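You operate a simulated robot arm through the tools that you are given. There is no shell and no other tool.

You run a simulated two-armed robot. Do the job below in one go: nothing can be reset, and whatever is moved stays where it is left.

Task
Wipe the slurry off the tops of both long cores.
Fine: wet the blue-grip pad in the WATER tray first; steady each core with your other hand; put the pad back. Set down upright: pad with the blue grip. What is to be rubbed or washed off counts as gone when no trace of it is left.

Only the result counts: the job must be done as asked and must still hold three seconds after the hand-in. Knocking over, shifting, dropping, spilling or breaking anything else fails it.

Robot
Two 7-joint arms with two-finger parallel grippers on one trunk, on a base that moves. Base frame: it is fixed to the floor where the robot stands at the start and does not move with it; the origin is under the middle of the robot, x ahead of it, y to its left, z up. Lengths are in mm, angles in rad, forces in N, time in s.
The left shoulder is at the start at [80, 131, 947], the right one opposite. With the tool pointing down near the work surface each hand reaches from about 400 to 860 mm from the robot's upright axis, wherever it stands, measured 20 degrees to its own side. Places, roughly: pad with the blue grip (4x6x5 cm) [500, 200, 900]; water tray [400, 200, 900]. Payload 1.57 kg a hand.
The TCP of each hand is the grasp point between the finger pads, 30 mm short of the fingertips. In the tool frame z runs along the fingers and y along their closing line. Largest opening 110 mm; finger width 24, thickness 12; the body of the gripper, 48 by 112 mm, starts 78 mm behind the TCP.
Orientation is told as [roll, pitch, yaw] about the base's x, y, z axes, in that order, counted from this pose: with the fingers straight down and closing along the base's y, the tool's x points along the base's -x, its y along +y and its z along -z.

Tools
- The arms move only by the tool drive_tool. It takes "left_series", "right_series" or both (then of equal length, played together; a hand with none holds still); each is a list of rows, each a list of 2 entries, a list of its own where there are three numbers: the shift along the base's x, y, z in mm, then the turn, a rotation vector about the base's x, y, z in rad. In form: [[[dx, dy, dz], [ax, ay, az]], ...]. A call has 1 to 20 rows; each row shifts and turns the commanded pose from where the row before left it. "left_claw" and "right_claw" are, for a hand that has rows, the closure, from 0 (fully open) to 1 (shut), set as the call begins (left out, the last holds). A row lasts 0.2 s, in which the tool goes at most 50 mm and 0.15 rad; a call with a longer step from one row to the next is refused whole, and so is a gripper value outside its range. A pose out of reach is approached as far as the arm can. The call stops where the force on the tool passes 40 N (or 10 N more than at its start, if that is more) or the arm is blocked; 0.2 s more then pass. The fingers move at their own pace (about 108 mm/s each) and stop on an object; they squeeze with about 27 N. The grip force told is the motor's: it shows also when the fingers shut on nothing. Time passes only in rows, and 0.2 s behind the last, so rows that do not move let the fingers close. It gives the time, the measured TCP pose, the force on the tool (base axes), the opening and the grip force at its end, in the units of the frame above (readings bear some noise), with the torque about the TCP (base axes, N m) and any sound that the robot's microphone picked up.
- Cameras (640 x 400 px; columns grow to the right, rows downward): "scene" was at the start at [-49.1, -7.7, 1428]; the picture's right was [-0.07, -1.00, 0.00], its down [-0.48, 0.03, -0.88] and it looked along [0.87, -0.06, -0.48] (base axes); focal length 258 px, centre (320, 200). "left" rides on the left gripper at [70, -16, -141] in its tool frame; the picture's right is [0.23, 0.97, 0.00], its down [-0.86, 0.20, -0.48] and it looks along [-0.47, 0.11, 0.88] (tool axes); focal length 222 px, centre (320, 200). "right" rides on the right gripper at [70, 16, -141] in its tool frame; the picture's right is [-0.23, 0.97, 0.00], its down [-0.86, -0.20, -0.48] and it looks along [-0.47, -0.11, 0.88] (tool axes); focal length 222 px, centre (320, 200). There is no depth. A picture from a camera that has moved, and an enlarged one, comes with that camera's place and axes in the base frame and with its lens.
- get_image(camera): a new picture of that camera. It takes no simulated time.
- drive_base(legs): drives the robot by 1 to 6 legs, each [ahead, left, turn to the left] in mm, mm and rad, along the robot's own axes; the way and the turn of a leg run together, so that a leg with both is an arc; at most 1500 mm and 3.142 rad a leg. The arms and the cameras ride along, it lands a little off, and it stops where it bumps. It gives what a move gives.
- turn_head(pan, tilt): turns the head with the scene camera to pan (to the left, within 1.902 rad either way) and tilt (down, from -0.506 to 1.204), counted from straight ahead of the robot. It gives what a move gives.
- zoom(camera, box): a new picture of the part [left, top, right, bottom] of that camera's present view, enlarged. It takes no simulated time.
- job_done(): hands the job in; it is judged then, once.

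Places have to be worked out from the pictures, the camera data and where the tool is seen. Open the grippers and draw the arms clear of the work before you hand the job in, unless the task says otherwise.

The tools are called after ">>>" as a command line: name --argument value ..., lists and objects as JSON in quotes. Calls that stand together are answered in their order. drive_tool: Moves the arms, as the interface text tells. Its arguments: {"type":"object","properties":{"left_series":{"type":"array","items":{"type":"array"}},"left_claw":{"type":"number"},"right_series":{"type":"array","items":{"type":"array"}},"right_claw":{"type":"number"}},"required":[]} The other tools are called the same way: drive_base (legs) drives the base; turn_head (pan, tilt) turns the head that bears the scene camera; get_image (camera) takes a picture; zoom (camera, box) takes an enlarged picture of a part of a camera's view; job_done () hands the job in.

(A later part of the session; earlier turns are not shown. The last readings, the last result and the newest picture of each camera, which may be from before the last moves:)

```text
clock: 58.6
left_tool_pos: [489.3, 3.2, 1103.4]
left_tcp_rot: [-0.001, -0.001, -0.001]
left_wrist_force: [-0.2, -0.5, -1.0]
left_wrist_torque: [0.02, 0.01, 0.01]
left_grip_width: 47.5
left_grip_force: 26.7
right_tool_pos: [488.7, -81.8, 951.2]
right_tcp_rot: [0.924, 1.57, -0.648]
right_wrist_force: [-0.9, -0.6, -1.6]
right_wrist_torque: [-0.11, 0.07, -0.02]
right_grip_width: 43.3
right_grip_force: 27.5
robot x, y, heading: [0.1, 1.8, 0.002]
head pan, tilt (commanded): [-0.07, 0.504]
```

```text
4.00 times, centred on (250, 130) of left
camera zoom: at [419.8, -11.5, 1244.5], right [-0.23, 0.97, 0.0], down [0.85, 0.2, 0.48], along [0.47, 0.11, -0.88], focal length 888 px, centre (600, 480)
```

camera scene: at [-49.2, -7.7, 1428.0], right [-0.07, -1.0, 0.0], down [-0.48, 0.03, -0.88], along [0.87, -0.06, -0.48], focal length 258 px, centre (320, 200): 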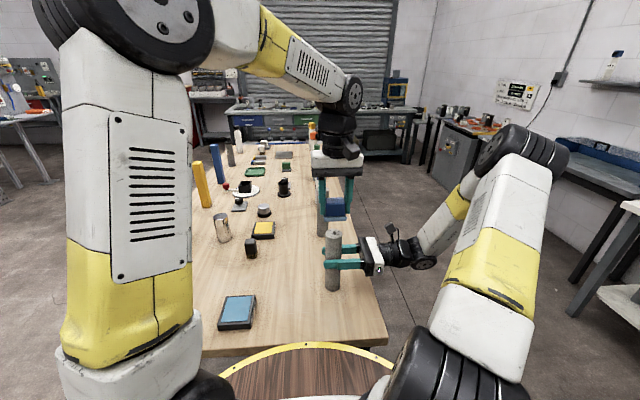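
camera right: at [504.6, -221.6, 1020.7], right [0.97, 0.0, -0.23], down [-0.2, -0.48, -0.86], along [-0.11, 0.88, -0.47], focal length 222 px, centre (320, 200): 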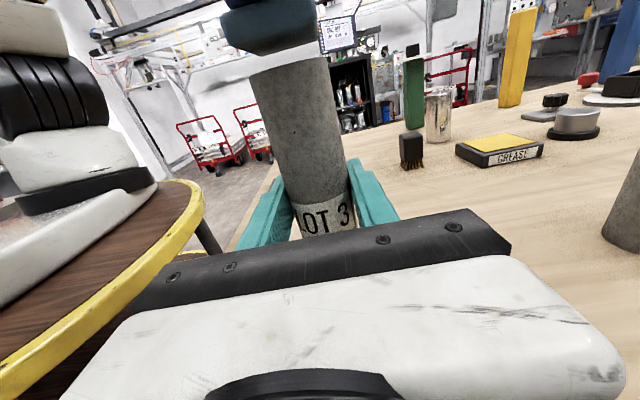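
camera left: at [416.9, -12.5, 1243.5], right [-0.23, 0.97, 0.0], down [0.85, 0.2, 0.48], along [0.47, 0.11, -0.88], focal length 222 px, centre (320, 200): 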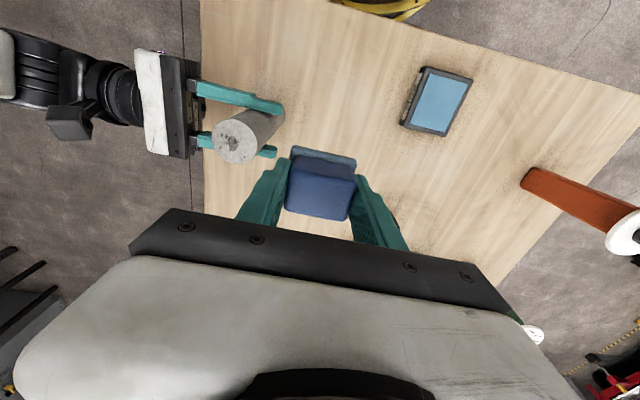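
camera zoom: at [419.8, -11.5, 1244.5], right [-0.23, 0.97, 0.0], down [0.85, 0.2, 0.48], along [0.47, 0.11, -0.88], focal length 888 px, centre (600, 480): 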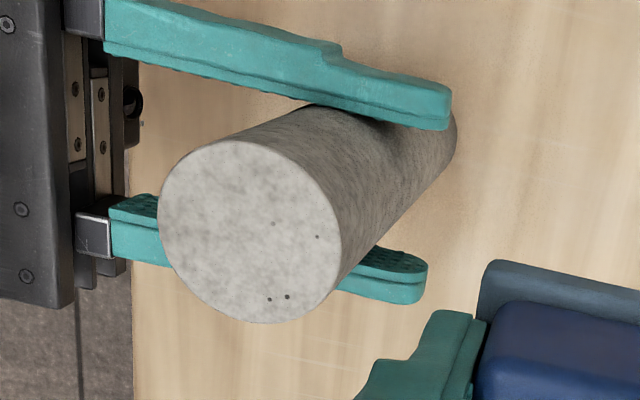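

Most slurry is gone; a few tiny dots remain, which could be pores or residue. I'll zoom closer.

>>> zoom --camera "left" --box '[210, 105, 275, 170]'

>>> zoom --camera "scene" --box '[320, 224, 350, 244]'

>>> zoom --camera "scene" --box '[310, 180, 335, 200]'

```text
6.15 times, centred on (242, 138) of left
camera zoom: at [419.8, -11.5, 1244.5], right [-0.23, 0.97, 0.0], down [0.85, 0.2, 0.48], along [0.47, 0.11, -0.88], focal length 1367 px, centre (797, 585)
```

zoom: 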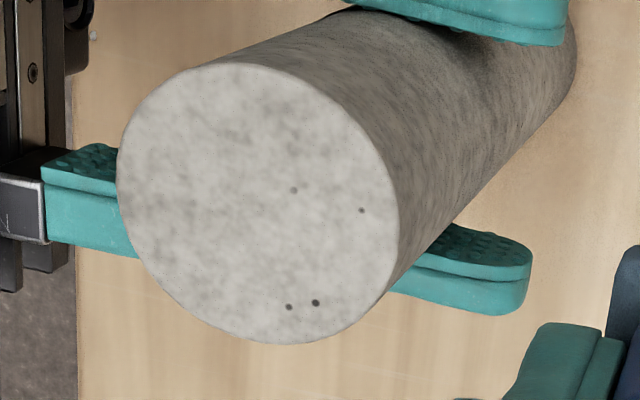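

```text
16.00 times, centred on (335, 234) of scene
camera zoom: at [-49.2, -7.8, 1428.0], right [-0.07, -1.0, 0.0], down [-0.48, 0.03, -0.88], along [0.87, -0.06, -0.48], focal length 4127 px, centre (80, -344)
```

zoom: 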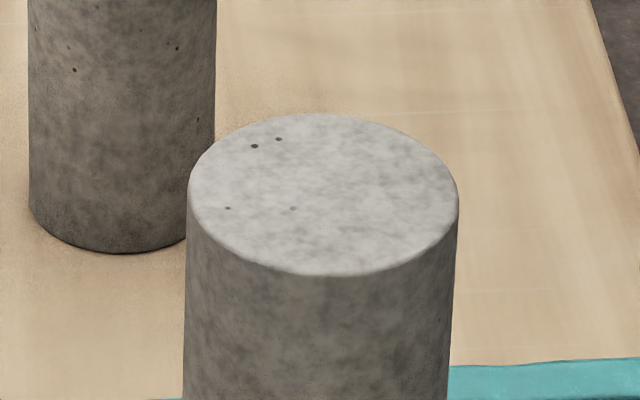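

```text
16.00 times, centred on (322, 190) of scene
camera zoom: at [-49.2, -7.8, 1428.0], right [-0.07, -1.0, 0.0], down [-0.48, 0.03, -0.88], along [0.87, -0.06, -0.48], focal length 4127 px, centre (280, 360)
```

zoom: 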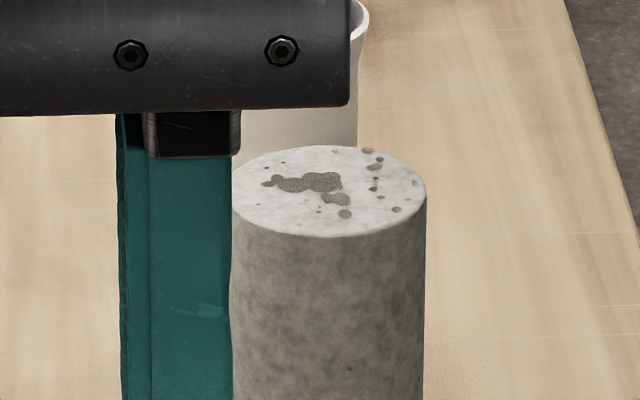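

The remaining dots match the pores on the core sides in size and density, but I want to be sure. I'll do one more round of wet strokes on core 1 and see whether the dots change.

>>> drive_tool --left_series '[[[0, -15, 0], [0, 0, 0]], [[0, -30, 0], [0, 0, 0]], [[0, -25, -10], [0, 0, 0]], [[0, -10, -10], [0, 0, 0]], [[0, 0, -7], [0, 0, 0]], [[0, 0, -2.5], [0, 0, 0]], [[0, 0, -1.0], [0, 0, 0]], [[0, 0, -0.6], [0, 0, 0]], [[0, 0, 0], [0, 0, 0]]]'

```text
clock: 60.6
left_tool_pos: [488.0, -78.7, 1071.2]
left_tcp_rot: [-0.001, -0.003, 0.0]
left_wrist_force: [0.2, 0.6, -0.8]
left_wrist_torque: [0.01, 0.02, -0.01]
left_grip_width: 47.4
left_grip_force: 26.9
right_tool_pos: [487.6, -80.7, 950.7]
right_tcp_rot: [0.977, 1.571, -0.592]
right_wrist_force: [0.9, 0.1, -2.6]
right_wrist_torque: [-0.13, -0.06, 0.0]
right_grip_width: 43.1
right_grip_force: 26.5
robot x, y, heading: [-0.9, 0.2, -0.004]
head pan, tilt (commanded): [-0.07, 0.504]
```

There's no contact yet at 1071.2 (the pad has settled slightly in the grip). I'll creep down further.

>>> drive_tool --left_series '[[[0, 0, -0.4], [0, 0, 0]], [[0, 0, -0.4], [0, 0, 0]], [[0, 0, 0], [0, 0, 0]]]'

>>> zoom --camera "right" --box '[200, 0, 400, 125]'

>>> zoom --camera "scene" --box '[295, 180, 385, 260]'

```text
clock: 61.4
left_tool_pos: [487.3, -77.4, 1072.0]
left_tcp_rot: [0.0, -0.002, 0.0]
left_wrist_force: [-0.2, -0.1, -1.6]
left_wrist_torque: [0.0, 0.01, 0.0]
left_grip_width: 47.3
left_grip_force: 27.0
right_tool_pos: [488.7, -81.7, 951.5]
right_tcp_rot: [0.905, 1.571, -0.665]
right_wrist_force: [-0.3, -0.3, -3.3]
right_wrist_torque: [-0.06, -0.05, -0.01]
right_grip_width: 43.2
right_grip_force: 27.0
robot x, y, heading: [-0.0, 1.5, 0.001]
head pan, tilt (commanded): [-0.07, 0.504]
```

```text
3.20 times, centred on (300, 62) of right
camera zoom: at [504.7, -221.6, 1020.6], right [0.97, 0.0, -0.23], down [-0.2, -0.48, -0.86], along [-0.11, 0.88, -0.47], focal length 711 px, centre (384, 640)
```

zoom: 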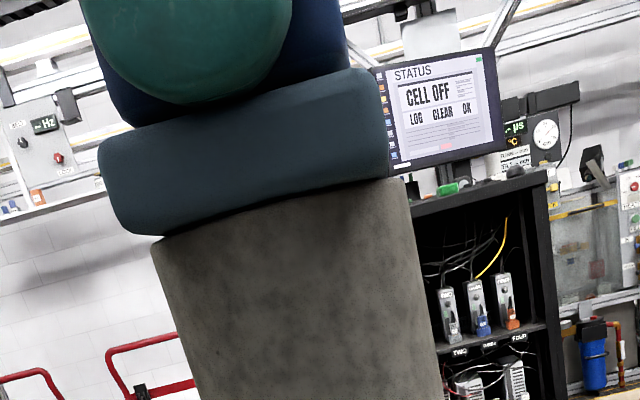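

```text
5.00 times, centred on (340, 220) of scene
camera zoom: at [-49.1, -7.8, 1428.0], right [-0.07, -1.0, 0.0], down [-0.48, 0.03, -0.88], along [0.87, -0.06, -0.48], focal length 1290 px, centre (220, 100)
```

zoom: 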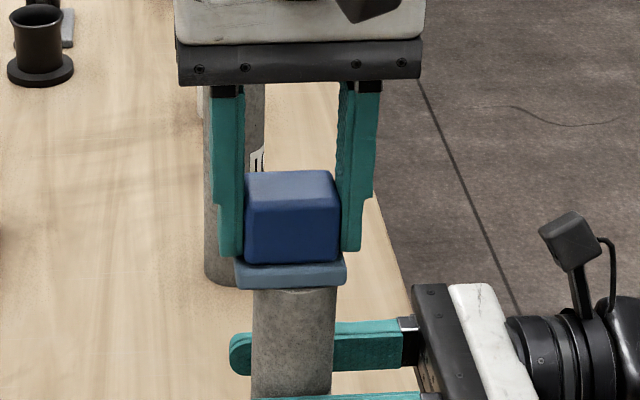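

Visually the pad is just about touching. I'll press two more 0.4 mm rows.

>>> drive_tool --left_series '[[[0, 0, -0.4], [0, 0, 0]], [[0, 0, -0.4], [0, 0, 0]], [[0, 0, 0], [0, 0, 0]]]'

```text
clock: 62.2
left_tool_pos: [486.1, -79.8, 1072.3]
left_tcp_rot: [0.0, -0.005, -0.002]
left_wrist_force: [-2.5, 2.8, 16.1]
left_wrist_torque: [0.25, -0.14, 0.03]
left_grip_width: 47.3
left_grip_force: 27.1
right_tool_pos: [489.2, -81.0, 950.9]
right_tcp_rot: [0.433, 1.568, -1.14]
right_wrist_force: [4.6, 0.0, -4.6]
right_wrist_torque: [-0.05, 0.27, -0.03]
right_grip_width: 43.2
right_grip_force: 27.5
robot x, y, heading: [1.6, 0.1, 0.003]
head pan, tilt (commanded): [-0.07, 0.504]
```

Contact at 16 N. I'll run the strokes in both directions plus diagonals, then lift and inspect.

>>> drive_tool --left_series '[[[0, 8, 0], [0, 0, 0]], [[0, -8, 0], [0, 0, 0]], [[0, -8, 0], [0, 0, 0]], [[0, 8, 0], [0, 0, 0]], [[6, 6, 0], [0, 0, 0]], [[-6, -6, 0], [0, 0, 0]], [[-6, -6, 0], [0, 0, 0]], [[6, 6, 0], [0, 0, 0]], [[8, 0, 0], [0, 0, 0]], [[-8, 0, 0], [0, 0, 0]], [[-8, 0, 0], [0, 0, 0]], [[8, 0, 0], [0, 0, 0]], [[6, -6, 0], [0, 0, 0]], [[-6, 6, 0], [0, 0, 0]], [[-6, 6, 0], [0, 0, 0]], [[6, -6, 0], [0, 0, 0]], [[0, 0, 0], [0, 0, 0]]]'

>>> drive_tool --left_series '[[[0, 0, 3], [0, 0, 0]], [[0, 0, 8], [0, 0, 0]], [[0, 10, 10], [0, 0, 0]], [[0, 25, 10], [0, 0, 0]], [[0, 30, 0], [0, 0, 0]], [[0, 15, 0], [0, 0, 0]], [[0, 0, 0], [0, 0, 0]]]'

>>> zoom --camera "scene" --box '[320, 224, 350, 244]'

>>> zoom --camera "left" --box '[210, 105, 275, 170]'

>>> zoom --camera "scene" --box '[300, 225, 380, 295]'

```text
clock: 63.0
left_tool_pos: [488.3, -80.6, 1072.9]
left_tcp_rot: [0.005, -0.004, 0.006]
left_wrist_force: [-1.7, 0.5, 6.2]
left_wrist_torque: [0.14, 0.08, 0.02]
left_grip_width: 47.3
left_grip_force: 26.8
right_tool_pos: [489.4, -84.0, 952.7]
right_tcp_rot: [1.85, 1.569, 0.276]
right_wrist_force: [-0.9, -0.5, 4.8]
right_wrist_torque: [-0.38, 0.66, -0.13]
right_grip_width: 43.3
right_grip_force: 26.9
robot x, y, heading: [2.2, -0.1, -0.001]
head pan, tilt (commanded): [-0.07, 0.504]
stopped in row 4 (left hand): the force on the tool passed its limit at 41 N (the readings are from after the stop); the commanded pose is now the measured one
```

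```text
clock: 64.6
left_tool_pos: [489.5, -1.6, 1101.5]
left_tcp_rot: [0.006, -0.004, 0.005]
left_wrist_force: [-0.2, -0.7, -0.2]
left_wrist_torque: [0.01, -0.03, 0.01]
left_grip_width: 47.3
left_grip_force: 26.6
right_tool_pos: [489.1, -83.1, 951.9]
right_tcp_rot: [1.854, 1.57, 0.278]
right_wrist_force: [-5.9, -0.9, 11.2]
right_wrist_torque: [-0.45, 0.58, -0.08]
right_grip_width: 43.4
right_grip_force: 27.3
robot x, y, heading: [0.7, -1.4, 0.003]
head pan, tilt (commanded): [-0.07, 0.504]
```

```text
16.00 times, centred on (335, 234) of scene
camera zoom: at [-49.6, -7.7, 1428.0], right [-0.07, -1.0, 0.0], down [-0.48, 0.03, -0.88], along [0.87, -0.06, -0.48], focal length 4127 px, centre (80, -344)
```

zoom: 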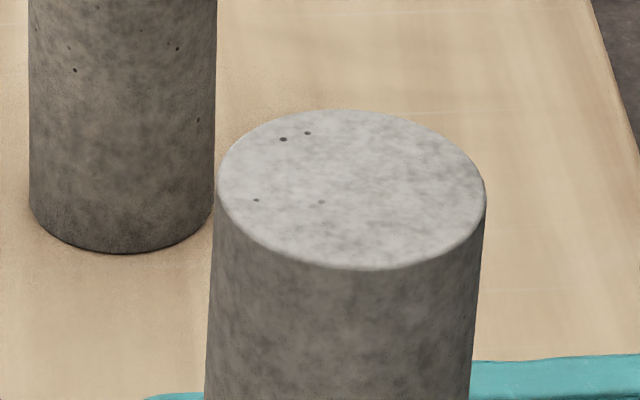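

```text
6.15 times, centred on (242, 138) of left
camera zoom: at [419.6, -17.2, 1242.9], right [-0.23, 0.97, 0.0], down [0.85, 0.2, 0.48], along [0.47, 0.12, -0.88], focal length 1367 px, centre (797, 585)
```

zoom: 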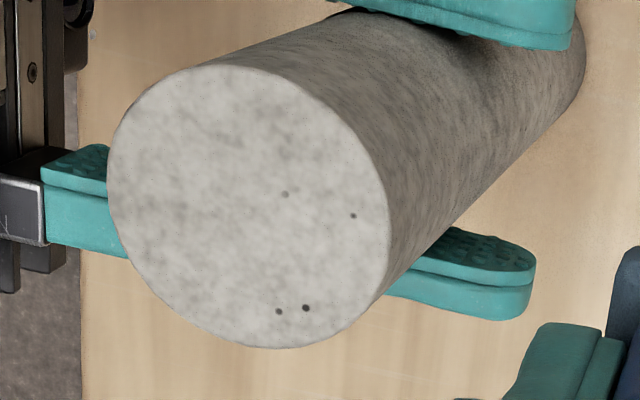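

```text
5.71 times, centred on (340, 260) of scene
camera zoom: at [-49.6, -7.7, 1428.0], right [-0.07, -1.0, 0.0], down [-0.48, 0.03, -0.88], along [0.87, -0.06, -0.48], focal length 1474 px, centre (206, -143)
```

zoom: 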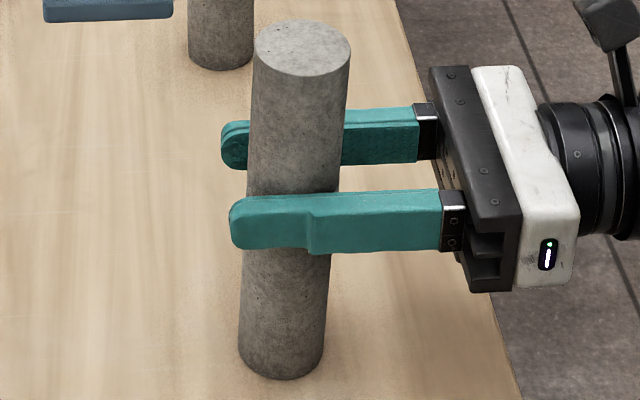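

The dots didn't change at all under the last strokes, so they are pores and core 1's top is clean. But the y-stroke rotated core 1 in the grip: it leans ~0.03 rad toward -y. I'll rotate the right hand back about the core's base edge to set it upright.

>>> drive_tool --right_series '[[[0, 0.9, -0.2], [-0.008, 0, 0]], [[0, 0.9, -0.2], [-0.008, 0, 0]], [[0, 0.9, -0.2], [-0.008, 0, 0]], [[0, 0.8, -0.2], [-0.007, 0, 0]], [[0, 0, 0], [0, 0, 0]], [[0, 0, 0], [0, 0, 0]]]'

>>> zoom --camera "scene" --box '[300, 225, 380, 295]'

>>> get_image --camera "right"

```text
clock: 66.0
left_tool_pos: [489.6, -1.7, 1102.7]
left_tcp_rot: [0.005, -0.004, 0.008]
left_wrist_force: [-1.0, 0.4, 0.1]
left_wrist_torque: [-0.01, 0.02, -0.02]
left_grip_width: 47.3
left_grip_force: 26.5
right_tool_pos: [488.1, -79.9, 950.2]
right_tcp_rot: [0.04, 1.54, -1.536]
right_wrist_force: [-2.5, 6.9, 6.3]
right_wrist_torque: [0.69, 0.05, 0.11]
right_grip_width: 43.5
right_grip_force: 26.9
robot x, y, heading: [-2.1, 1.9, -0.0]
head pan, tilt (commanded): [-0.07, 0.504]
```

```text
5.71 times, centred on (340, 260) of scene
camera zoom: at [-49.4, -7.4, 1428.0], right [-0.07, -1.0, 0.0], down [-0.48, 0.03, -0.88], along [0.87, -0.06, -0.48], focal length 1474 px, centre (206, -143)
```

zoom: 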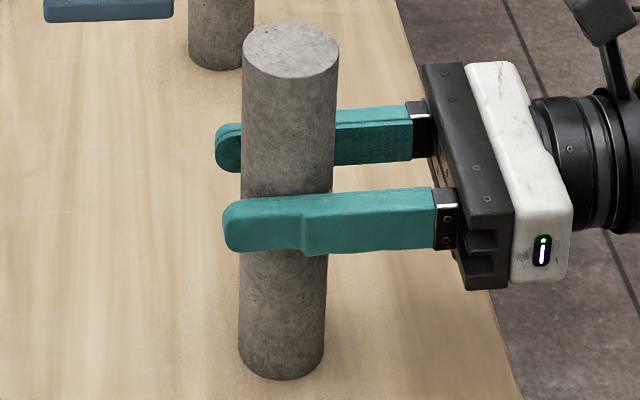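

```text
taken
camera right: at [504.3, -218.3, 1025.0], right [0.97, -0.01, -0.23], down [-0.2, -0.5, -0.84], along [-0.1, 0.86, -0.49], focal length 222 px, centre (320, 200)
```

right: 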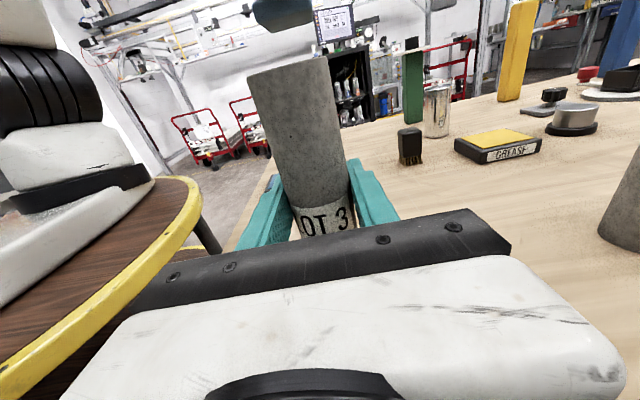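

Core 1 is upright again (base flat; ~7 N residual push). I'll relax the hand slightly and then open the right claw.

>>> drive_tool --right_series '[[[0.1, -0.3, 0.2], [0.004, 0, 0]], [[0, 0, 0], [0, 0, 0]]]'

>>> drive_tool --right_series '[[[0, 0, 0], [0, 0, 0]], [[0, 0, 0], [0, 0, 0]], [[0, 0, 0], [0, 0, 0]], [[0, 0, 0], [0, 0, 0]]]' --right_claw 0

>>> zoom --camera "scene" --box '[300, 225, 380, 295]'

>>> get_image --camera "right"

```text
clock: 66.6
left_tool_pos: [488.9, -0.8, 1101.9]
left_tcp_rot: [0.005, -0.003, 0.005]
left_wrist_force: [0.1, 0.5, 0.0]
left_wrist_torque: [0.02, 0.0, -0.02]
left_grip_width: 47.5
left_grip_force: 26.8
right_tool_pos: [489.6, -80.9, 950.4]
right_tcp_rot: [0.027, 1.545, -1.545]
right_wrist_force: [-4.5, 4.3, 10.2]
right_wrist_torque: [0.18, 0.42, -0.09]
right_grip_width: 43.4
right_grip_force: 27.1
robot x, y, heading: [-2.0, 2.3, 0.005]
head pan, tilt (commanded): [-0.07, 0.504]
```

```text
clock: 67.6
left_tool_pos: [488.8, -2.0, 1102.7]
left_tcp_rot: [0.005, -0.004, 0.005]
left_wrist_force: [0.1, -0.7, -0.4]
left_wrist_torque: [0.0, -0.02, -0.04]
left_grip_width: 47.3
left_grip_force: 26.9
right_tool_pos: [488.7, -81.0, 950.5]
right_tcp_rot: [0.03, 1.543, -1.544]
right_wrist_force: [0.3, 0.3, 0.0]
right_wrist_torque: [0.01, 0.01, -0.01]
right_grip_width: 109.9
right_grip_force: 0.1
robot x, y, heading: [-3.3, -1.0, -0.002]
head pan, tilt (commanded): [-0.07, 0.504]
```

```text
5.71 times, centred on (340, 260) of scene
camera zoom: at [-49.2, -7.7, 1428.0], right [-0.07, -1.0, 0.0], down [-0.48, 0.03, -0.88], along [0.87, -0.06, -0.48], focal length 1474 px, centre (206, -143)
```

zoom: 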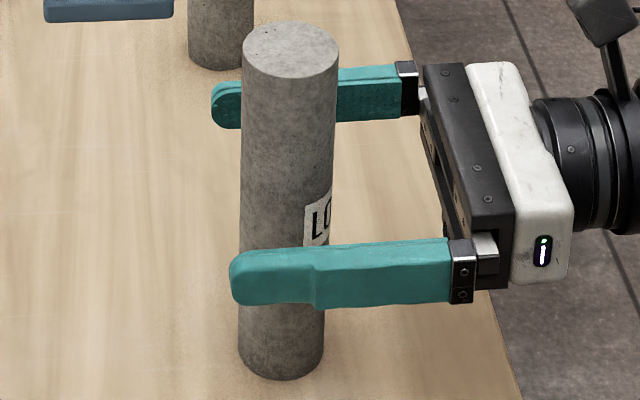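

```text
taken
camera right: at [504.8, -219.3, 1024.2], right [0.97, -0.01, -0.23], down [-0.2, -0.5, -0.84], along [-0.1, 0.87, -0.49], focal length 222 px, centre (320, 200)
```

right: 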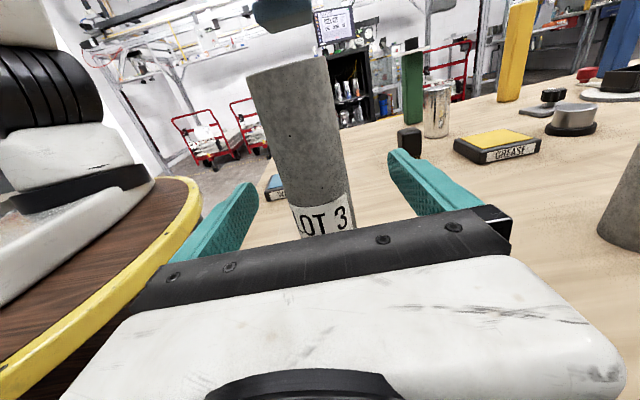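

Core 1 stands free and upright, within ~2 mm of its original place, and clean. I'll retreat the right hand along -y, level it again, and move it forward beside core 2 at z≈985.

>>> drive_tool --right_series '[[[0, -15, 0], [0, 0, 0]], [[0, -25, 0], [0, 0, 0]], [[0, -30, 0], [0, 0, 0]], [[0, -30, 0], [0, 0, 0]], [[0, -35, 5], [0.013, 0, 0]], [[0, -25, 10], [0.014, 0, 0]], [[15, 0, 10], [0, 0, 0]], [[30, 0, 10], [0, 0, 0]], [[40, 0, 0], [0, 0, 0]], [[40, 0, 0], [0, 0, 0]], [[40, 0, 0], [0, 0, 0]], [[40, 0, 0], [0, 0, 0]], [[25, 0, 0], [0, 0, 0]], [[12, 0, 0], [0, 0, 0]], [[0, 0, 0], [0, 0, 0]]]'

>>> get_image --camera "scene"

>>> get_image --camera "right"

```text
clock: 70.8
left_tool_pos: [490.0, -1.2, 1102.6]
left_tcp_rot: [0.006, -0.005, 0.005]
left_wrist_force: [0.5, 0.1, -0.8]
left_wrist_torque: [0.01, -0.02, 0.02]
left_grip_width: 47.4
left_grip_force: 26.9
right_tool_pos: [732.7, -239.9, 985.7]
right_tcp_rot: [1.141, 1.571, -0.437]
right_wrist_force: [0.3, -0.4, 0.1]
right_wrist_torque: [-0.01, 0.03, 0.0]
right_grip_width: 110.2
right_grip_force: 0.1
robot x, y, heading: [-0.0, 0.0, -0.004]
head pan, tilt (commanded): [-0.07, 0.504]
```

```text
taken
camera scene: at [-49.2, -7.7, 1428.0], right [-0.07, -1.0, 0.0], down [-0.48, 0.03, -0.88], along [0.87, -0.06, -0.48], focal length 258 px, centre (320, 200)
```

scene: 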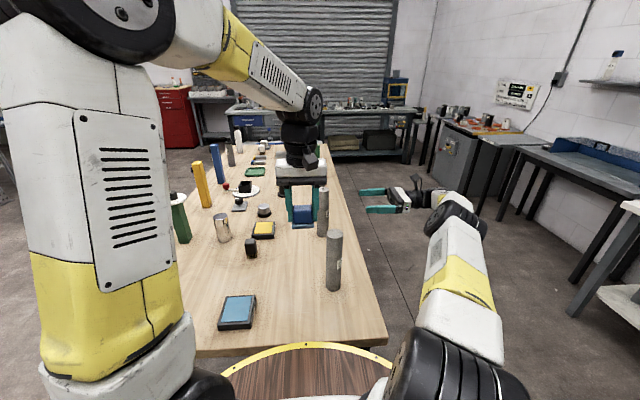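

```text
taken
camera right: at [748.1, -380.8, 1055.9], right [0.97, 0.0, -0.23], down [-0.2, -0.48, -0.86], along [-0.1, 0.88, -0.47], focal length 222 px, centre (320, 200)
```

right: 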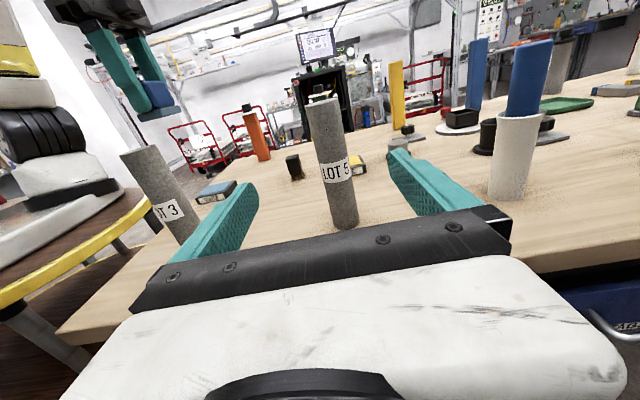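

Core 2 ("LOT 5") is framed between the fingers; the white holder with the marker is well beyond it. I'll zoom for its precise axis.

>>> zoom --camera "right" --box '[250, 80, 430, 240]'

>>> zoom --camera "scene" --box '[290, 170, 430, 250]'

```text
2.50 times, centred on (340, 160) of right
camera zoom: at [748.1, -380.8, 1055.9], right [0.97, 0.0, -0.23], down [-0.2, -0.48, -0.86], along [-0.1, 0.88, -0.47], focal length 555 px, centre (270, 300)
```

zoom: 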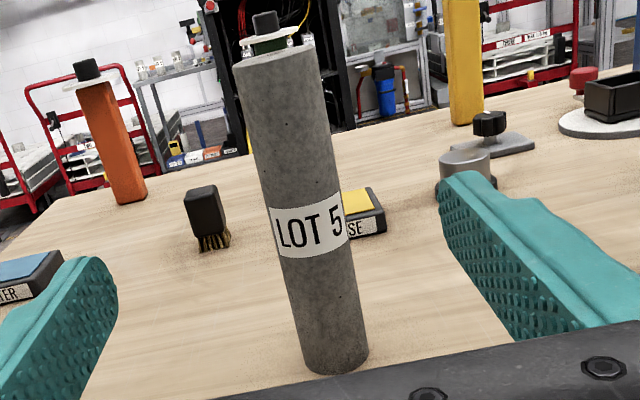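

```text
4.57 times, centred on (360, 210) of scene
camera zoom: at [-49.2, -7.7, 1428.0], right [-0.07, -1.0, 0.0], down [-0.48, 0.03, -0.88], along [0.87, -0.06, -0.48], focal length 1179 px, centre (137, 154)
```

zoom: 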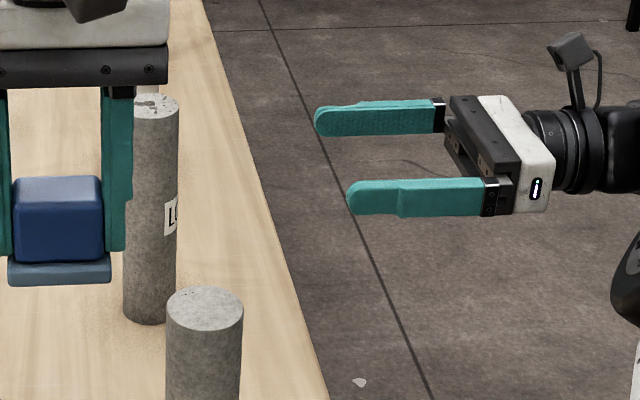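

Core 2's axis computes to about (746,-75). I'll shift +13.5 mm in x, undo a 0.006 rad yaw drift, and advance +y by ~162 mm with the fingers open.

>>> drive_tool --right_series '[[[7, 0, 0], [0, 0, 0.006]], [[6.5, 5, 0], [0, 0, 0]], [[0, 20, 0], [0, 0, 0]], [[0, 25, 0], [0, 0, 0]], [[0, 25, 0], [0, 0, 0]], [[0, 25, 0], [0, 0, 0]], [[0, 25, 0], [0, 0, 0]], [[0, 22, 0], [0, 0, 0]], [[0, 15, 0], [0, 0, 0]], [[0, 0, 0], [0, 0, 0]]]'

>>> zoom --camera "right" --box '[220, 120, 420, 245]'

>>> zoom --camera "scene" --box '[280, 170, 420, 250]'

```text
clock: 73.0
left_tool_pos: [490.6, -1.3, 1103.1]
left_tcp_rot: [0.006, -0.004, 0.006]
left_wrist_force: [-0.2, 0.4, -1.0]
left_wrist_torque: [0.0, 0.01, 0.01]
left_grip_width: 47.3
left_grip_force: 26.7
right_tool_pos: [739.5, -76.2, 988.2]
right_tcp_rot: [1.177, 1.57, -0.392]
right_wrist_force: [-0.3, -0.3, 0.7]
right_wrist_torque: [0.01, 0.03, -0.03]
right_grip_width: 109.9
right_grip_force: 0.0
right hand out of reach, approached as far as the arm can: row 2
robot x, y, heading: [-2.2, 1.5, -0.0]
head pan, tilt (commanded): [-0.07, 0.504]
```

```text
3.20 times, centred on (320, 182) of right
camera zoom: at [756.6, -215.6, 1056.9], right [0.97, 0.0, -0.23], down [-0.2, -0.48, -0.86], along [-0.11, 0.88, -0.47], focal length 711 px, centre (320, 256)
```

zoom: 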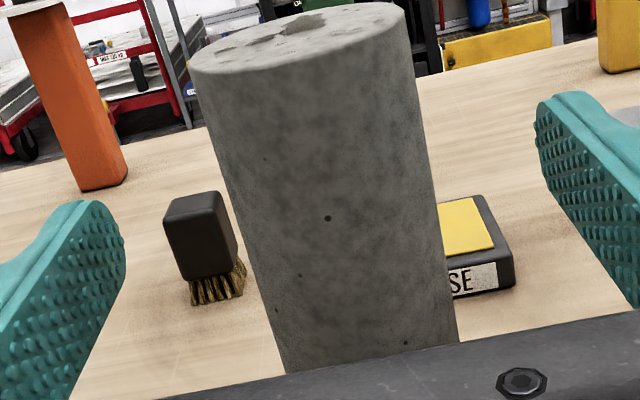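

```text
4.57 times, centred on (350, 210) of scene
camera zoom: at [-49.2, -7.7, 1428.0], right [-0.07, -1.0, 0.0], down [-0.48, 0.03, -0.88], along [0.87, -0.06, -0.48], focal length 1179 px, centre (183, 154)
```

zoom: 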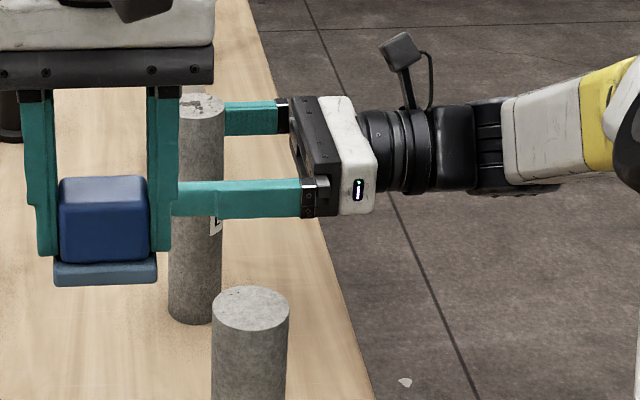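

The right hand hit its reach limit at row 2, so it ended ~4.6 mm short in x. I'll correct now that it is nearer, and pre-close to ~52 mm to check the gaps.

>>> drive_tool --right_series '[[[2.3, 0, 0], [0, 0, 0]], [[2.3, 0, 0], [0, 0, 0]], [[0, 0, 0], [0, 0, 0]], [[0, 0, 0], [0, 0, 0]], [[0, 0, 0], [0, 0, 0]]]' --right_claw 0.53

>>> zoom --camera "right" --box '[220, 120, 420, 245]'

>>> zoom --camera "scene" --box '[280, 170, 420, 250]'

```text
clock: 74.2
left_tool_pos: [489.4, -1.0, 1102.7]
left_tcp_rot: [0.005, -0.003, 0.005]
left_wrist_force: [0.1, -0.4, 0.2]
left_wrist_torque: [0.01, -0.01, 0.03]
left_grip_width: 47.1
left_grip_force: 26.3
right_tool_pos: [744.9, -75.2, 986.5]
right_tcp_rot: [1.001, 1.573, -0.569]
right_wrist_force: [-0.1, 0.3, 0.1]
right_wrist_torque: [0.01, 0.0, -0.02]
right_grip_width: 51.7
right_grip_force: 0.1
robot x, y, heading: [3.1, -0.1, -0.002]
head pan, tilt (commanded): [-0.07, 0.504]
```

```text
3.20 times, centred on (320, 182) of right
camera zoom: at [761.1, -216.0, 1056.3], right [0.97, 0.0, -0.23], down [-0.2, -0.48, -0.85], along [-0.11, 0.88, -0.47], focal length 711 px, centre (320, 256)
```

zoom: 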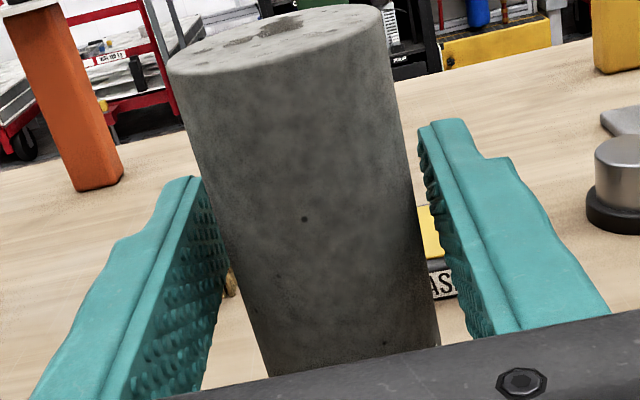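

```text
4.57 times, centred on (350, 210) of scene
camera zoom: at [-49.1, -7.7, 1428.0], right [-0.07, -1.0, 0.0], down [-0.48, 0.03, -0.88], along [0.87, -0.06, -0.48], focal length 1179 px, centre (183, 154)
```

zoom: 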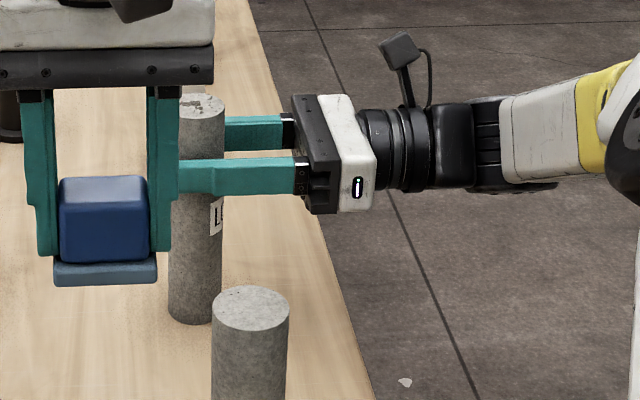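

Applying the bias learned on core 1 (it needed ~+1 mm from a similar picture), I'll shift +1.2 mm in x and close the right claw on core 2.

>>> drive_tool --right_series '[[[0.6, 0, 0], [0, 0, 0]], [[0.6, 0, 0], [0, 0, 0]], [[0, 0, 0], [0, 0, 0]]]' --right_claw 0.53

>>> drive_tool --right_series '[[[0, 0, 0], [0, 0, 0]], [[0, 0, 0], [0, 0, 0]], [[0, 0, 0], [0, 0, 0]], [[0, 0, 0], [0, 0, 0]]]' --right_claw 1

>>> zoom --camera "scene" --box '[280, 170, 420, 250]'

>>> zoom --camera "right" --box '[220, 120, 420, 245]'

```text
clock: 75.0
left_tool_pos: [489.7, -1.4, 1102.3]
left_tcp_rot: [0.005, -0.004, 0.005]
left_wrist_force: [-0.6, -0.6, 0.0]
left_wrist_torque: [-0.01, 0.02, -0.01]
left_grip_width: 47.3
left_grip_force: 26.4
right_tool_pos: [745.3, -75.9, 985.3]
right_tcp_rot: [0.811, 1.571, -0.758]
right_wrist_force: [0.2, 0.3, -0.4]
right_wrist_torque: [0.01, -0.03, 0.01]
right_grip_width: 51.7
right_grip_force: 0.1
robot x, y, heading: [-1.2, 0.4, -0.003]
head pan, tilt (commanded): [-0.07, 0.504]
```

```text
clock: 76.0
left_tool_pos: [489.0, -0.5, 1101.8]
left_tcp_rot: [0.004, -0.003, 0.006]
left_wrist_force: [0.5, -0.4, 0.2]
left_wrist_torque: [0.01, 0.02, -0.01]
left_grip_width: 47.5
left_grip_force: 26.3
right_tool_pos: [745.4, -75.2, 985.4]
right_tcp_rot: [0.585, 1.571, -0.985]
right_wrist_force: [-3.4, 0.4, -0.6]
right_wrist_torque: [0.07, 0.43, 0.08]
right_grip_width: 43.4
right_grip_force: 26.6
robot x, y, heading: [2.5, -1.9, -0.001]
head pan, tilt (commanded): [-0.07, 0.504]
```

```text
4.57 times, centred on (350, 210) of scene
camera zoom: at [-49.3, -7.7, 1428.0], right [-0.07, -1.0, 0.0], down [-0.48, 0.03, -0.88], along [0.87, -0.06, -0.48], focal length 1179 px, centre (183, 154)
```

zoom: 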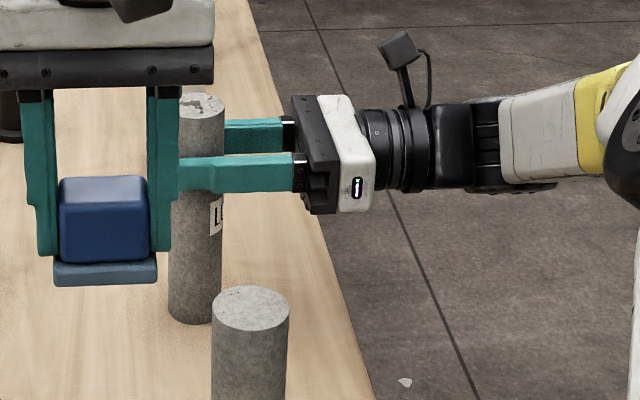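

```text
3.20 times, centred on (320, 182) of right
camera zoom: at [761.9, -215.9, 1055.6], right [0.97, 0.0, -0.23], down [-0.2, -0.48, -0.85], along [-0.11, 0.88, -0.47], focal length 711 px, centre (320, 256)
```

zoom: 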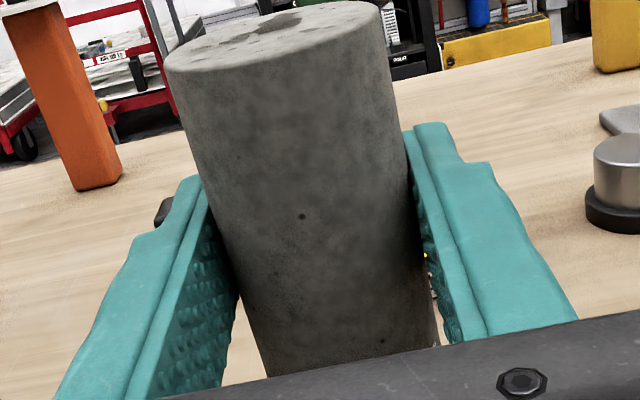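

Core 2 is gripped at 43.4 mm with a -3.4 N side force; I'll shift -0.8 mm in x to relieve it.

>>> drive_tool --right_series '[[[-0.4, 0, 0], [0, 0, 0]], [[-0.4, 0, 0], [0, 0, 0]], [[0, 0, 0], [0, 0, 0]], [[0, 0, 0], [0, 0, 0]]]'

```text
clock: 77.0
left_tool_pos: [489.9, -2.1, 1102.1]
left_tcp_rot: [0.006, -0.004, 0.005]
left_wrist_force: [-0.1, -0.7, -1.1]
left_wrist_torque: [0.01, 0.01, 0.0]
left_grip_width: 47.5
left_grip_force: 27.0
right_tool_pos: [745.0, -75.6, 985.7]
right_tcp_rot: [0.61, 1.57, -0.961]
right_wrist_force: [1.4, -1.2, 0.8]
right_wrist_torque: [-0.12, -0.21, -0.04]
right_grip_width: 43.4
right_grip_force: 26.6
robot x, y, heading: [-0.6, -2.9, -0.004]
head pan, tilt (commanded): [-0.07, 0.504]
```

The side force is now ~1 N. I'll carry the wet pad over core 2, raising it slightly and undoing the small tilt drift.

>>> drive_tool --left_series '[[[10, 0, 5], [-0.005, 0.002, -0.005]], [[20, -3, 3], [0, 0, 0]], [[30, -8, 0], [0, 0, 0]], [[35, -10, 0], [0, 0, 0]], [[35, -10, 0], [0, 0, 0]], [[35, -10, 0], [0, 0, 0]], [[35, -12, 0], [0, 0, 0]], [[30, -10, 0], [0, 0, 0]], [[17, -7, 0], [0, 0, 0]], [[8, -4, 0], [0, 0, 0]], [[0, 0, 0], [0, 0, 0]]]'

>>> get_image --camera "scene"

>>> get_image --camera "left"

>>> get_image --camera "right"

```text
clock: 79.4
left_tool_pos: [738.9, -74.5, 1109.8]
left_tcp_rot: [0.003, -0.001, 0.0]
left_wrist_force: [-0.6, -1.2, -0.9]
left_wrist_torque: [0.0, 0.05, 0.0]
left_grip_width: 47.2
left_grip_force: 27.6
left hand out of reach, approached as far as the arm can: row 10
right_tool_pos: [744.4, -73.8, 985.9]
right_tcp_rot: [1.151, 1.569, -0.42]
right_wrist_force: [-0.7, -1.3, 0.7]
right_wrist_torque: [0.01, 0.27, 0.03]
right_grip_width: 43.2
right_grip_force: 27.0
robot x, y, heading: [-1.2, 3.8, -0.003]
head pan, tilt (commanded): [-0.07, 0.504]
```

```text
taken
camera scene: at [-49.1, -7.7, 1428.0], right [-0.07, -1.0, 0.0], down [-0.48, 0.03, -0.88], along [0.87, -0.06, -0.48], focal length 258 px, centre (320, 200)
```

scene: 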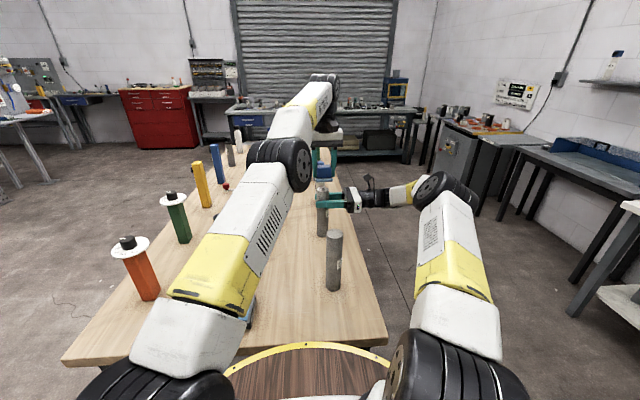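

```text
taken
camera left: at [669.7, -89.4, 1250.3], right [-0.23, 0.97, 0.0], down [0.85, 0.2, 0.48], along [0.47, 0.11, -0.88], focal length 222 px, centre (320, 200)
```

left: 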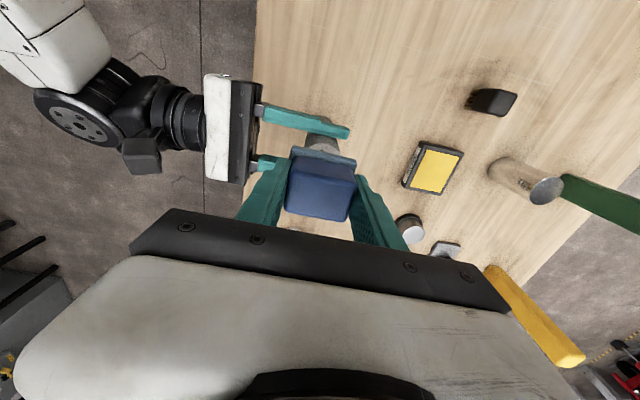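

```text
taken
camera right: at [761.1, -215.5, 1055.9], right [0.97, 0.0, -0.23], down [-0.2, -0.48, -0.86], along [-0.11, 0.88, -0.47], focal length 222 px, centre (320, 200)
```

right: 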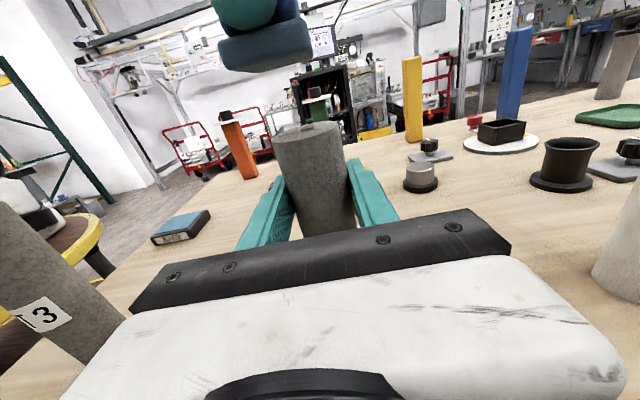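

The left hand is at its reach edge (x≈739, commanded ≈745) at this height; lowering brings more reach. I'll lower ~27 mm and look at the gap.

>>> drive_tool --left_series '[[[0, 0, -5], [0, 0, 0]], [[0, 0, -8], [0, 0, 0]], [[0, 0, -8], [0, 0, 0]], [[0, 0, -4], [0, 0, 0]], [[0, 0, -2], [0, 0, 0]], [[0, 0, 0], [0, 0, 0]]]'

>>> zoom --camera "right" --box '[200, 20, 400, 145]'

>>> zoom --camera "scene" --box '[280, 130, 380, 210]'

```text
clock: 80.8
left_tool_pos: [739.3, -75.4, 1083.1]
left_tcp_rot: [0.002, -0.001, 0.0]
left_wrist_force: [-0.5, 0.3, -0.5]
left_wrist_torque: [0.01, -0.01, 0.01]
left_grip_width: 47.7
left_grip_force: 27.2
right_tool_pos: [745.2, -74.1, 986.4]
right_tcp_rot: [0.952, 1.57, -0.618]
right_wrist_force: [0.0, -1.0, 0.6]
right_wrist_torque: [0.06, 0.17, -0.04]
right_grip_width: 43.2
right_grip_force: 27.4
robot x, y, heading: [-1.2, 1.0, -0.004]
head pan, tilt (commanded): [-0.07, 0.504]
```

```text
3.20 times, centred on (300, 82) of right
camera zoom: at [761.1, -215.5, 1055.9], right [0.97, 0.0, -0.23], down [-0.2, -0.48, -0.85], along [-0.11, 0.88, -0.47], focal length 711 px, centre (384, 576)
```

zoom: 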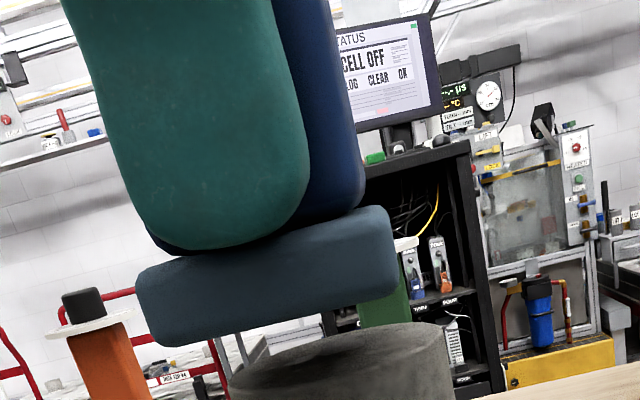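

```text
5.00 times, centred on (330, 170) of scene
camera zoom: at [-49.1, -7.7, 1428.0], right [-0.07, -1.0, 0.0], down [-0.48, 0.03, -0.88], along [0.87, -0.06, -0.48], focal length 1290 px, centre (270, 350)
```

zoom: 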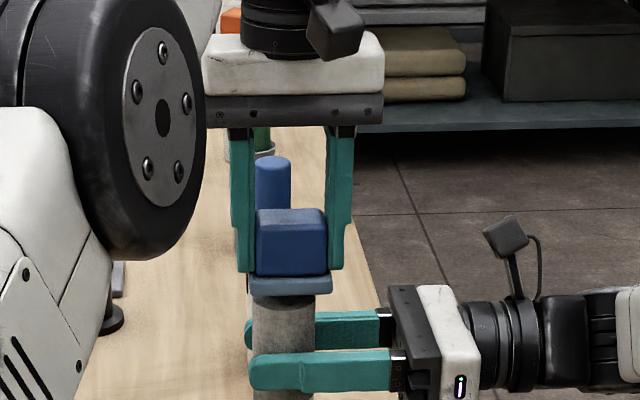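

The pad is ~6 mm short in -x of the core centre. I'll move +6 mm in x and creep down toward contact.

>>> drive_tool --left_series '[[[3, 0, -2], [0, 0, 0]], [[3, 0, -2], [0, 0, 0]], [[0, 0, -2], [0, 0, 0]], [[0, 0, -1], [0, 0, 0]], [[0, 0, 0], [0, 0, 0]]]'

>>> zoom --camera "right" --box '[200, 20, 400, 145]'

```text
clock: 82.0
left_tool_pos: [745.2, -74.5, 1074.6]
left_tcp_rot: [0.002, -0.003, 0.0]
left_wrist_force: [0.2, 0.4, -0.8]
left_wrist_torque: [0.01, 0.0, -0.03]
left_grip_width: 47.3
left_grip_force: 26.4
right_tool_pos: [745.6, -75.7, 985.0]
right_tcp_rot: [0.82, 1.571, -0.75]
right_wrist_force: [0.0, -0.3, 0.1]
right_wrist_torque: [0.03, 0.12, -0.06]
right_grip_width: 43.4
right_grip_force: 26.8
robot x, y, heading: [1.4, 1.7, 0.0]
head pan, tilt (commanded): [-0.07, 0.504]
```

```text
3.20 times, centred on (300, 82) of right
camera zoom: at [761.1, -215.5, 1055.8], right [0.97, 0.0, -0.23], down [-0.2, -0.48, -0.85], along [-0.11, 0.88, -0.47], focal length 711 px, centre (384, 576)
```

zoom: 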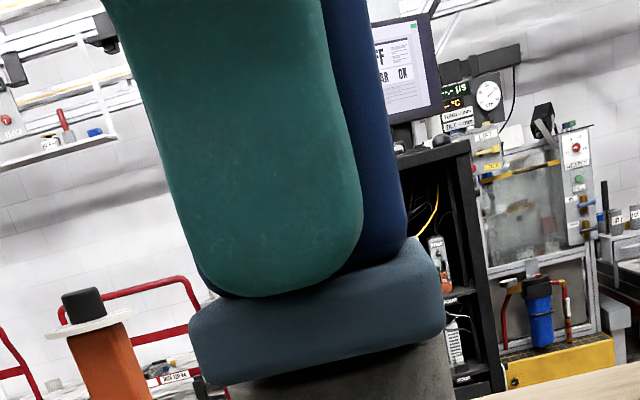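

The pad is now centred and ~2 mm above the top. I'll creep in 0.5 mm rows.

>>> drive_tool --left_series '[[[0, 0, -0.5], [0, 0, 0]], [[0, 0, -0.5], [0, 0, 0]], [[0, 0, -0.5], [0, 0, 0]], [[0, 0, 0], [0, 0, 0]]]'

```text
clock: 83.0
left_tool_pos: [745.0, -74.0, 1073.7]
left_tcp_rot: [-0.001, -0.002, 0.0]
left_wrist_force: [0.9, -0.7, -1.3]
left_wrist_torque: [-0.02, 0.03, 0.02]
left_grip_width: 47.5
left_grip_force: 27.8
right_tool_pos: [744.7, -74.7, 986.1]
right_tcp_rot: [0.835, 1.571, -0.734]
right_wrist_force: [0.9, 1.0, 0.1]
right_wrist_torque: [0.01, -0.1, 0.01]
right_grip_width: 43.5
right_grip_force: 27.0
robot x, y, heading: [-1.0, -0.6, 0.0]
head pan, tilt (commanded): [-0.07, 0.504]
```

There's no contact yet. I'll take three more 0.4 mm rows.

>>> drive_tool --left_series '[[[0, 0, -0.4], [0, 0, 0]], [[0, 0, -0.4], [0, 0, 0]], [[0, 0, -0.4], [0, 0, 0]], [[0, 0, 0], [0, 0, 0]]]'

>>> zoom --camera "right" --box '[200, 60, 400, 185]'

```text
clock: 84.0
left_tool_pos: [746.3, -75.6, 1072.7]
left_tcp_rot: [0.003, -0.001, 0.002]
left_wrist_force: [0.9, 0.9, -0.4]
left_wrist_torque: [0.01, -0.03, 0.01]
left_grip_width: 47.6
left_grip_force: 27.0
right_tool_pos: [744.8, -74.9, 985.0]
right_tcp_rot: [0.86, 1.571, -0.708]
right_wrist_force: [0.2, -0.5, 0.4]
right_wrist_torque: [-0.05, 0.11, -0.01]
right_grip_width: 43.3
right_grip_force: 27.1
robot x, y, heading: [0.9, -0.5, -0.002]
head pan, tilt (commanded): [-0.07, 0.504]
```

```text
3.20 times, centred on (300, 122) of right
camera zoom: at [761.1, -215.5, 1055.8], right [0.97, 0.0, -0.23], down [-0.2, -0.48, -0.85], along [-0.11, 0.88, -0.47], focal length 711 px, centre (384, 448)
```

zoom: 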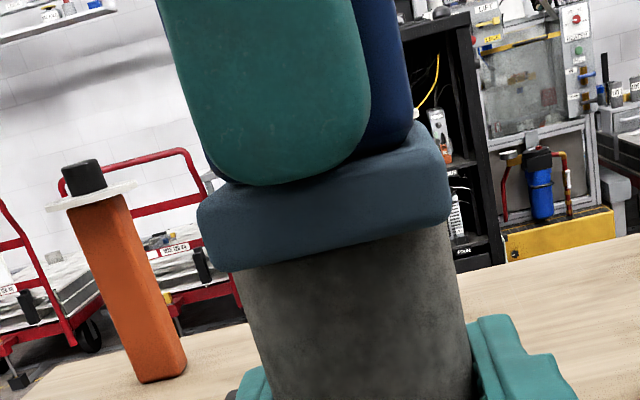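

Almost touching. I'll take two more 0.4 mm rows.

>>> drive_tool --left_series '[[[0, 0, -0.4], [0, 0, 0]], [[0, 0, -0.4], [0, 0, 0]], [[0, 0, 0], [0, 0, 0]]]'

```text
clock: 84.8
left_tool_pos: [746.1, -74.2, 1071.9]
left_tcp_rot: [0.001, -0.002, 0.0]
left_wrist_force: [0.0, 0.7, -1.3]
left_wrist_torque: [0.0, 0.0, 0.01]
left_grip_width: 47.3
left_grip_force: 26.9
right_tool_pos: [744.2, -75.2, 985.9]
right_tcp_rot: [0.872, 1.571, -0.695]
right_wrist_force: [0.2, -0.2, 0.7]
right_wrist_torque: [-0.06, 0.14, 0.01]
right_grip_width: 43.3
right_grip_force: 26.8
robot x, y, heading: [4.4, -0.2, 0.004]
head pan, tilt (commanded): [-0.07, 0.504]
```

>>> drive_tool --left_series '[[[0, 0, -0.4], [0, 0, 0]], [[0, 0, -0.4], [0, 0, 0]], [[0, 0, 0], [0, 0, 0]]]'

```text
clock: 85.6
left_tool_pos: [744.9, -75.1, 1072.4]
left_tcp_rot: [-0.001, -0.001, 0.001]
left_wrist_force: [-3.9, 2.0, 6.0]
left_wrist_torque: [0.11, 0.09, 0.05]
left_grip_width: 47.4
left_grip_force: 26.6
right_tool_pos: [745.0, -74.9, 985.7]
right_tcp_rot: [0.464, 1.571, -1.106]
right_wrist_force: [3.9, -0.4, 0.4]
right_wrist_torque: [0.16, 0.4, -0.06]
right_grip_width: 43.3
right_grip_force: 26.5
robot x, y, heading: [-1.1, 1.7, -0.005]
head pan, tilt (commanded): [-0.07, 0.504]
```

Contact at 6 N on core 2. I'll wipe with x-strokes only (along the closing line, which the grip resists well), ±8 mm.

>>> drive_tool --left_series '[[[-4, 0, 0], [0, 0, 0]], [[-4, 0, 0], [0, 0, 0]], [[8, 0, 0], [0, 0, 0]], [[6, 0, 0], [0, 0, 0]], [[-7, 0, 0], [0, 0, 0]], [[-7, 0, 0], [0, 0, 0]], [[8, 0, 0], [0, 0, 0]], [[6, 0, 0], [0, 0, 0]], [[-7, 0, 0], [0, 0, 0]], [[-7, 0, 0], [0, 0, 0]], [[8, 0, 0], [0, 0, 0]], [[6, 0, 0], [0, 0, 0]], [[-6, 0, 0], [0, 0, 0]], [[0, 0, 0], [0, 0, 0]]]'

>>> zoom --camera "right" --box '[200, 60, 400, 185]'

```text
clock: 88.6
left_tool_pos: [747.3, -74.8, 1071.4]
left_tcp_rot: [0.001, -0.005, 0.0]
left_wrist_force: [9.6, -1.9, 11.4]
left_wrist_torque: [-0.03, -0.46, -0.04]
left_grip_width: 47.7
left_grip_force: 27.1
right_tool_pos: [743.9, -75.5, 985.7]
right_tcp_rot: [1.358, 1.568, -0.208]
right_wrist_force: [-5.4, -1.3, -0.3]
right_wrist_torque: [-0.25, -0.69, 0.05]
right_grip_width: 43.1
right_grip_force: 27.2
robot x, y, heading: [-2.4, 1.5, -0.004]
head pan, tilt (commanded): [-0.07, 0.504]
```

```text
3.20 times, centred on (300, 122) of right
camera zoom: at [760.8, -215.5, 1056.0], right [0.97, 0.0, -0.23], down [-0.2, -0.48, -0.86], along [-0.11, 0.88, -0.47], focal length 711 px, centre (384, 448)
```

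zoom: 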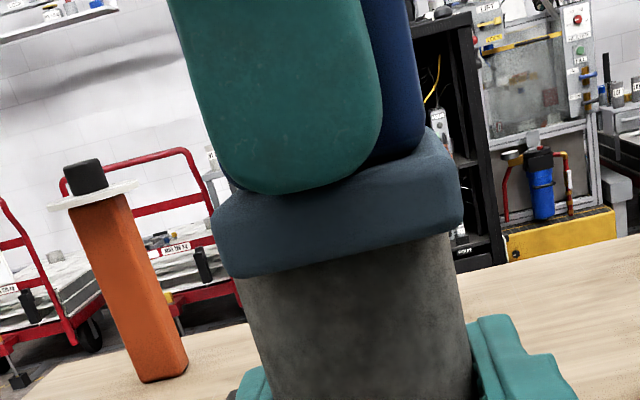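

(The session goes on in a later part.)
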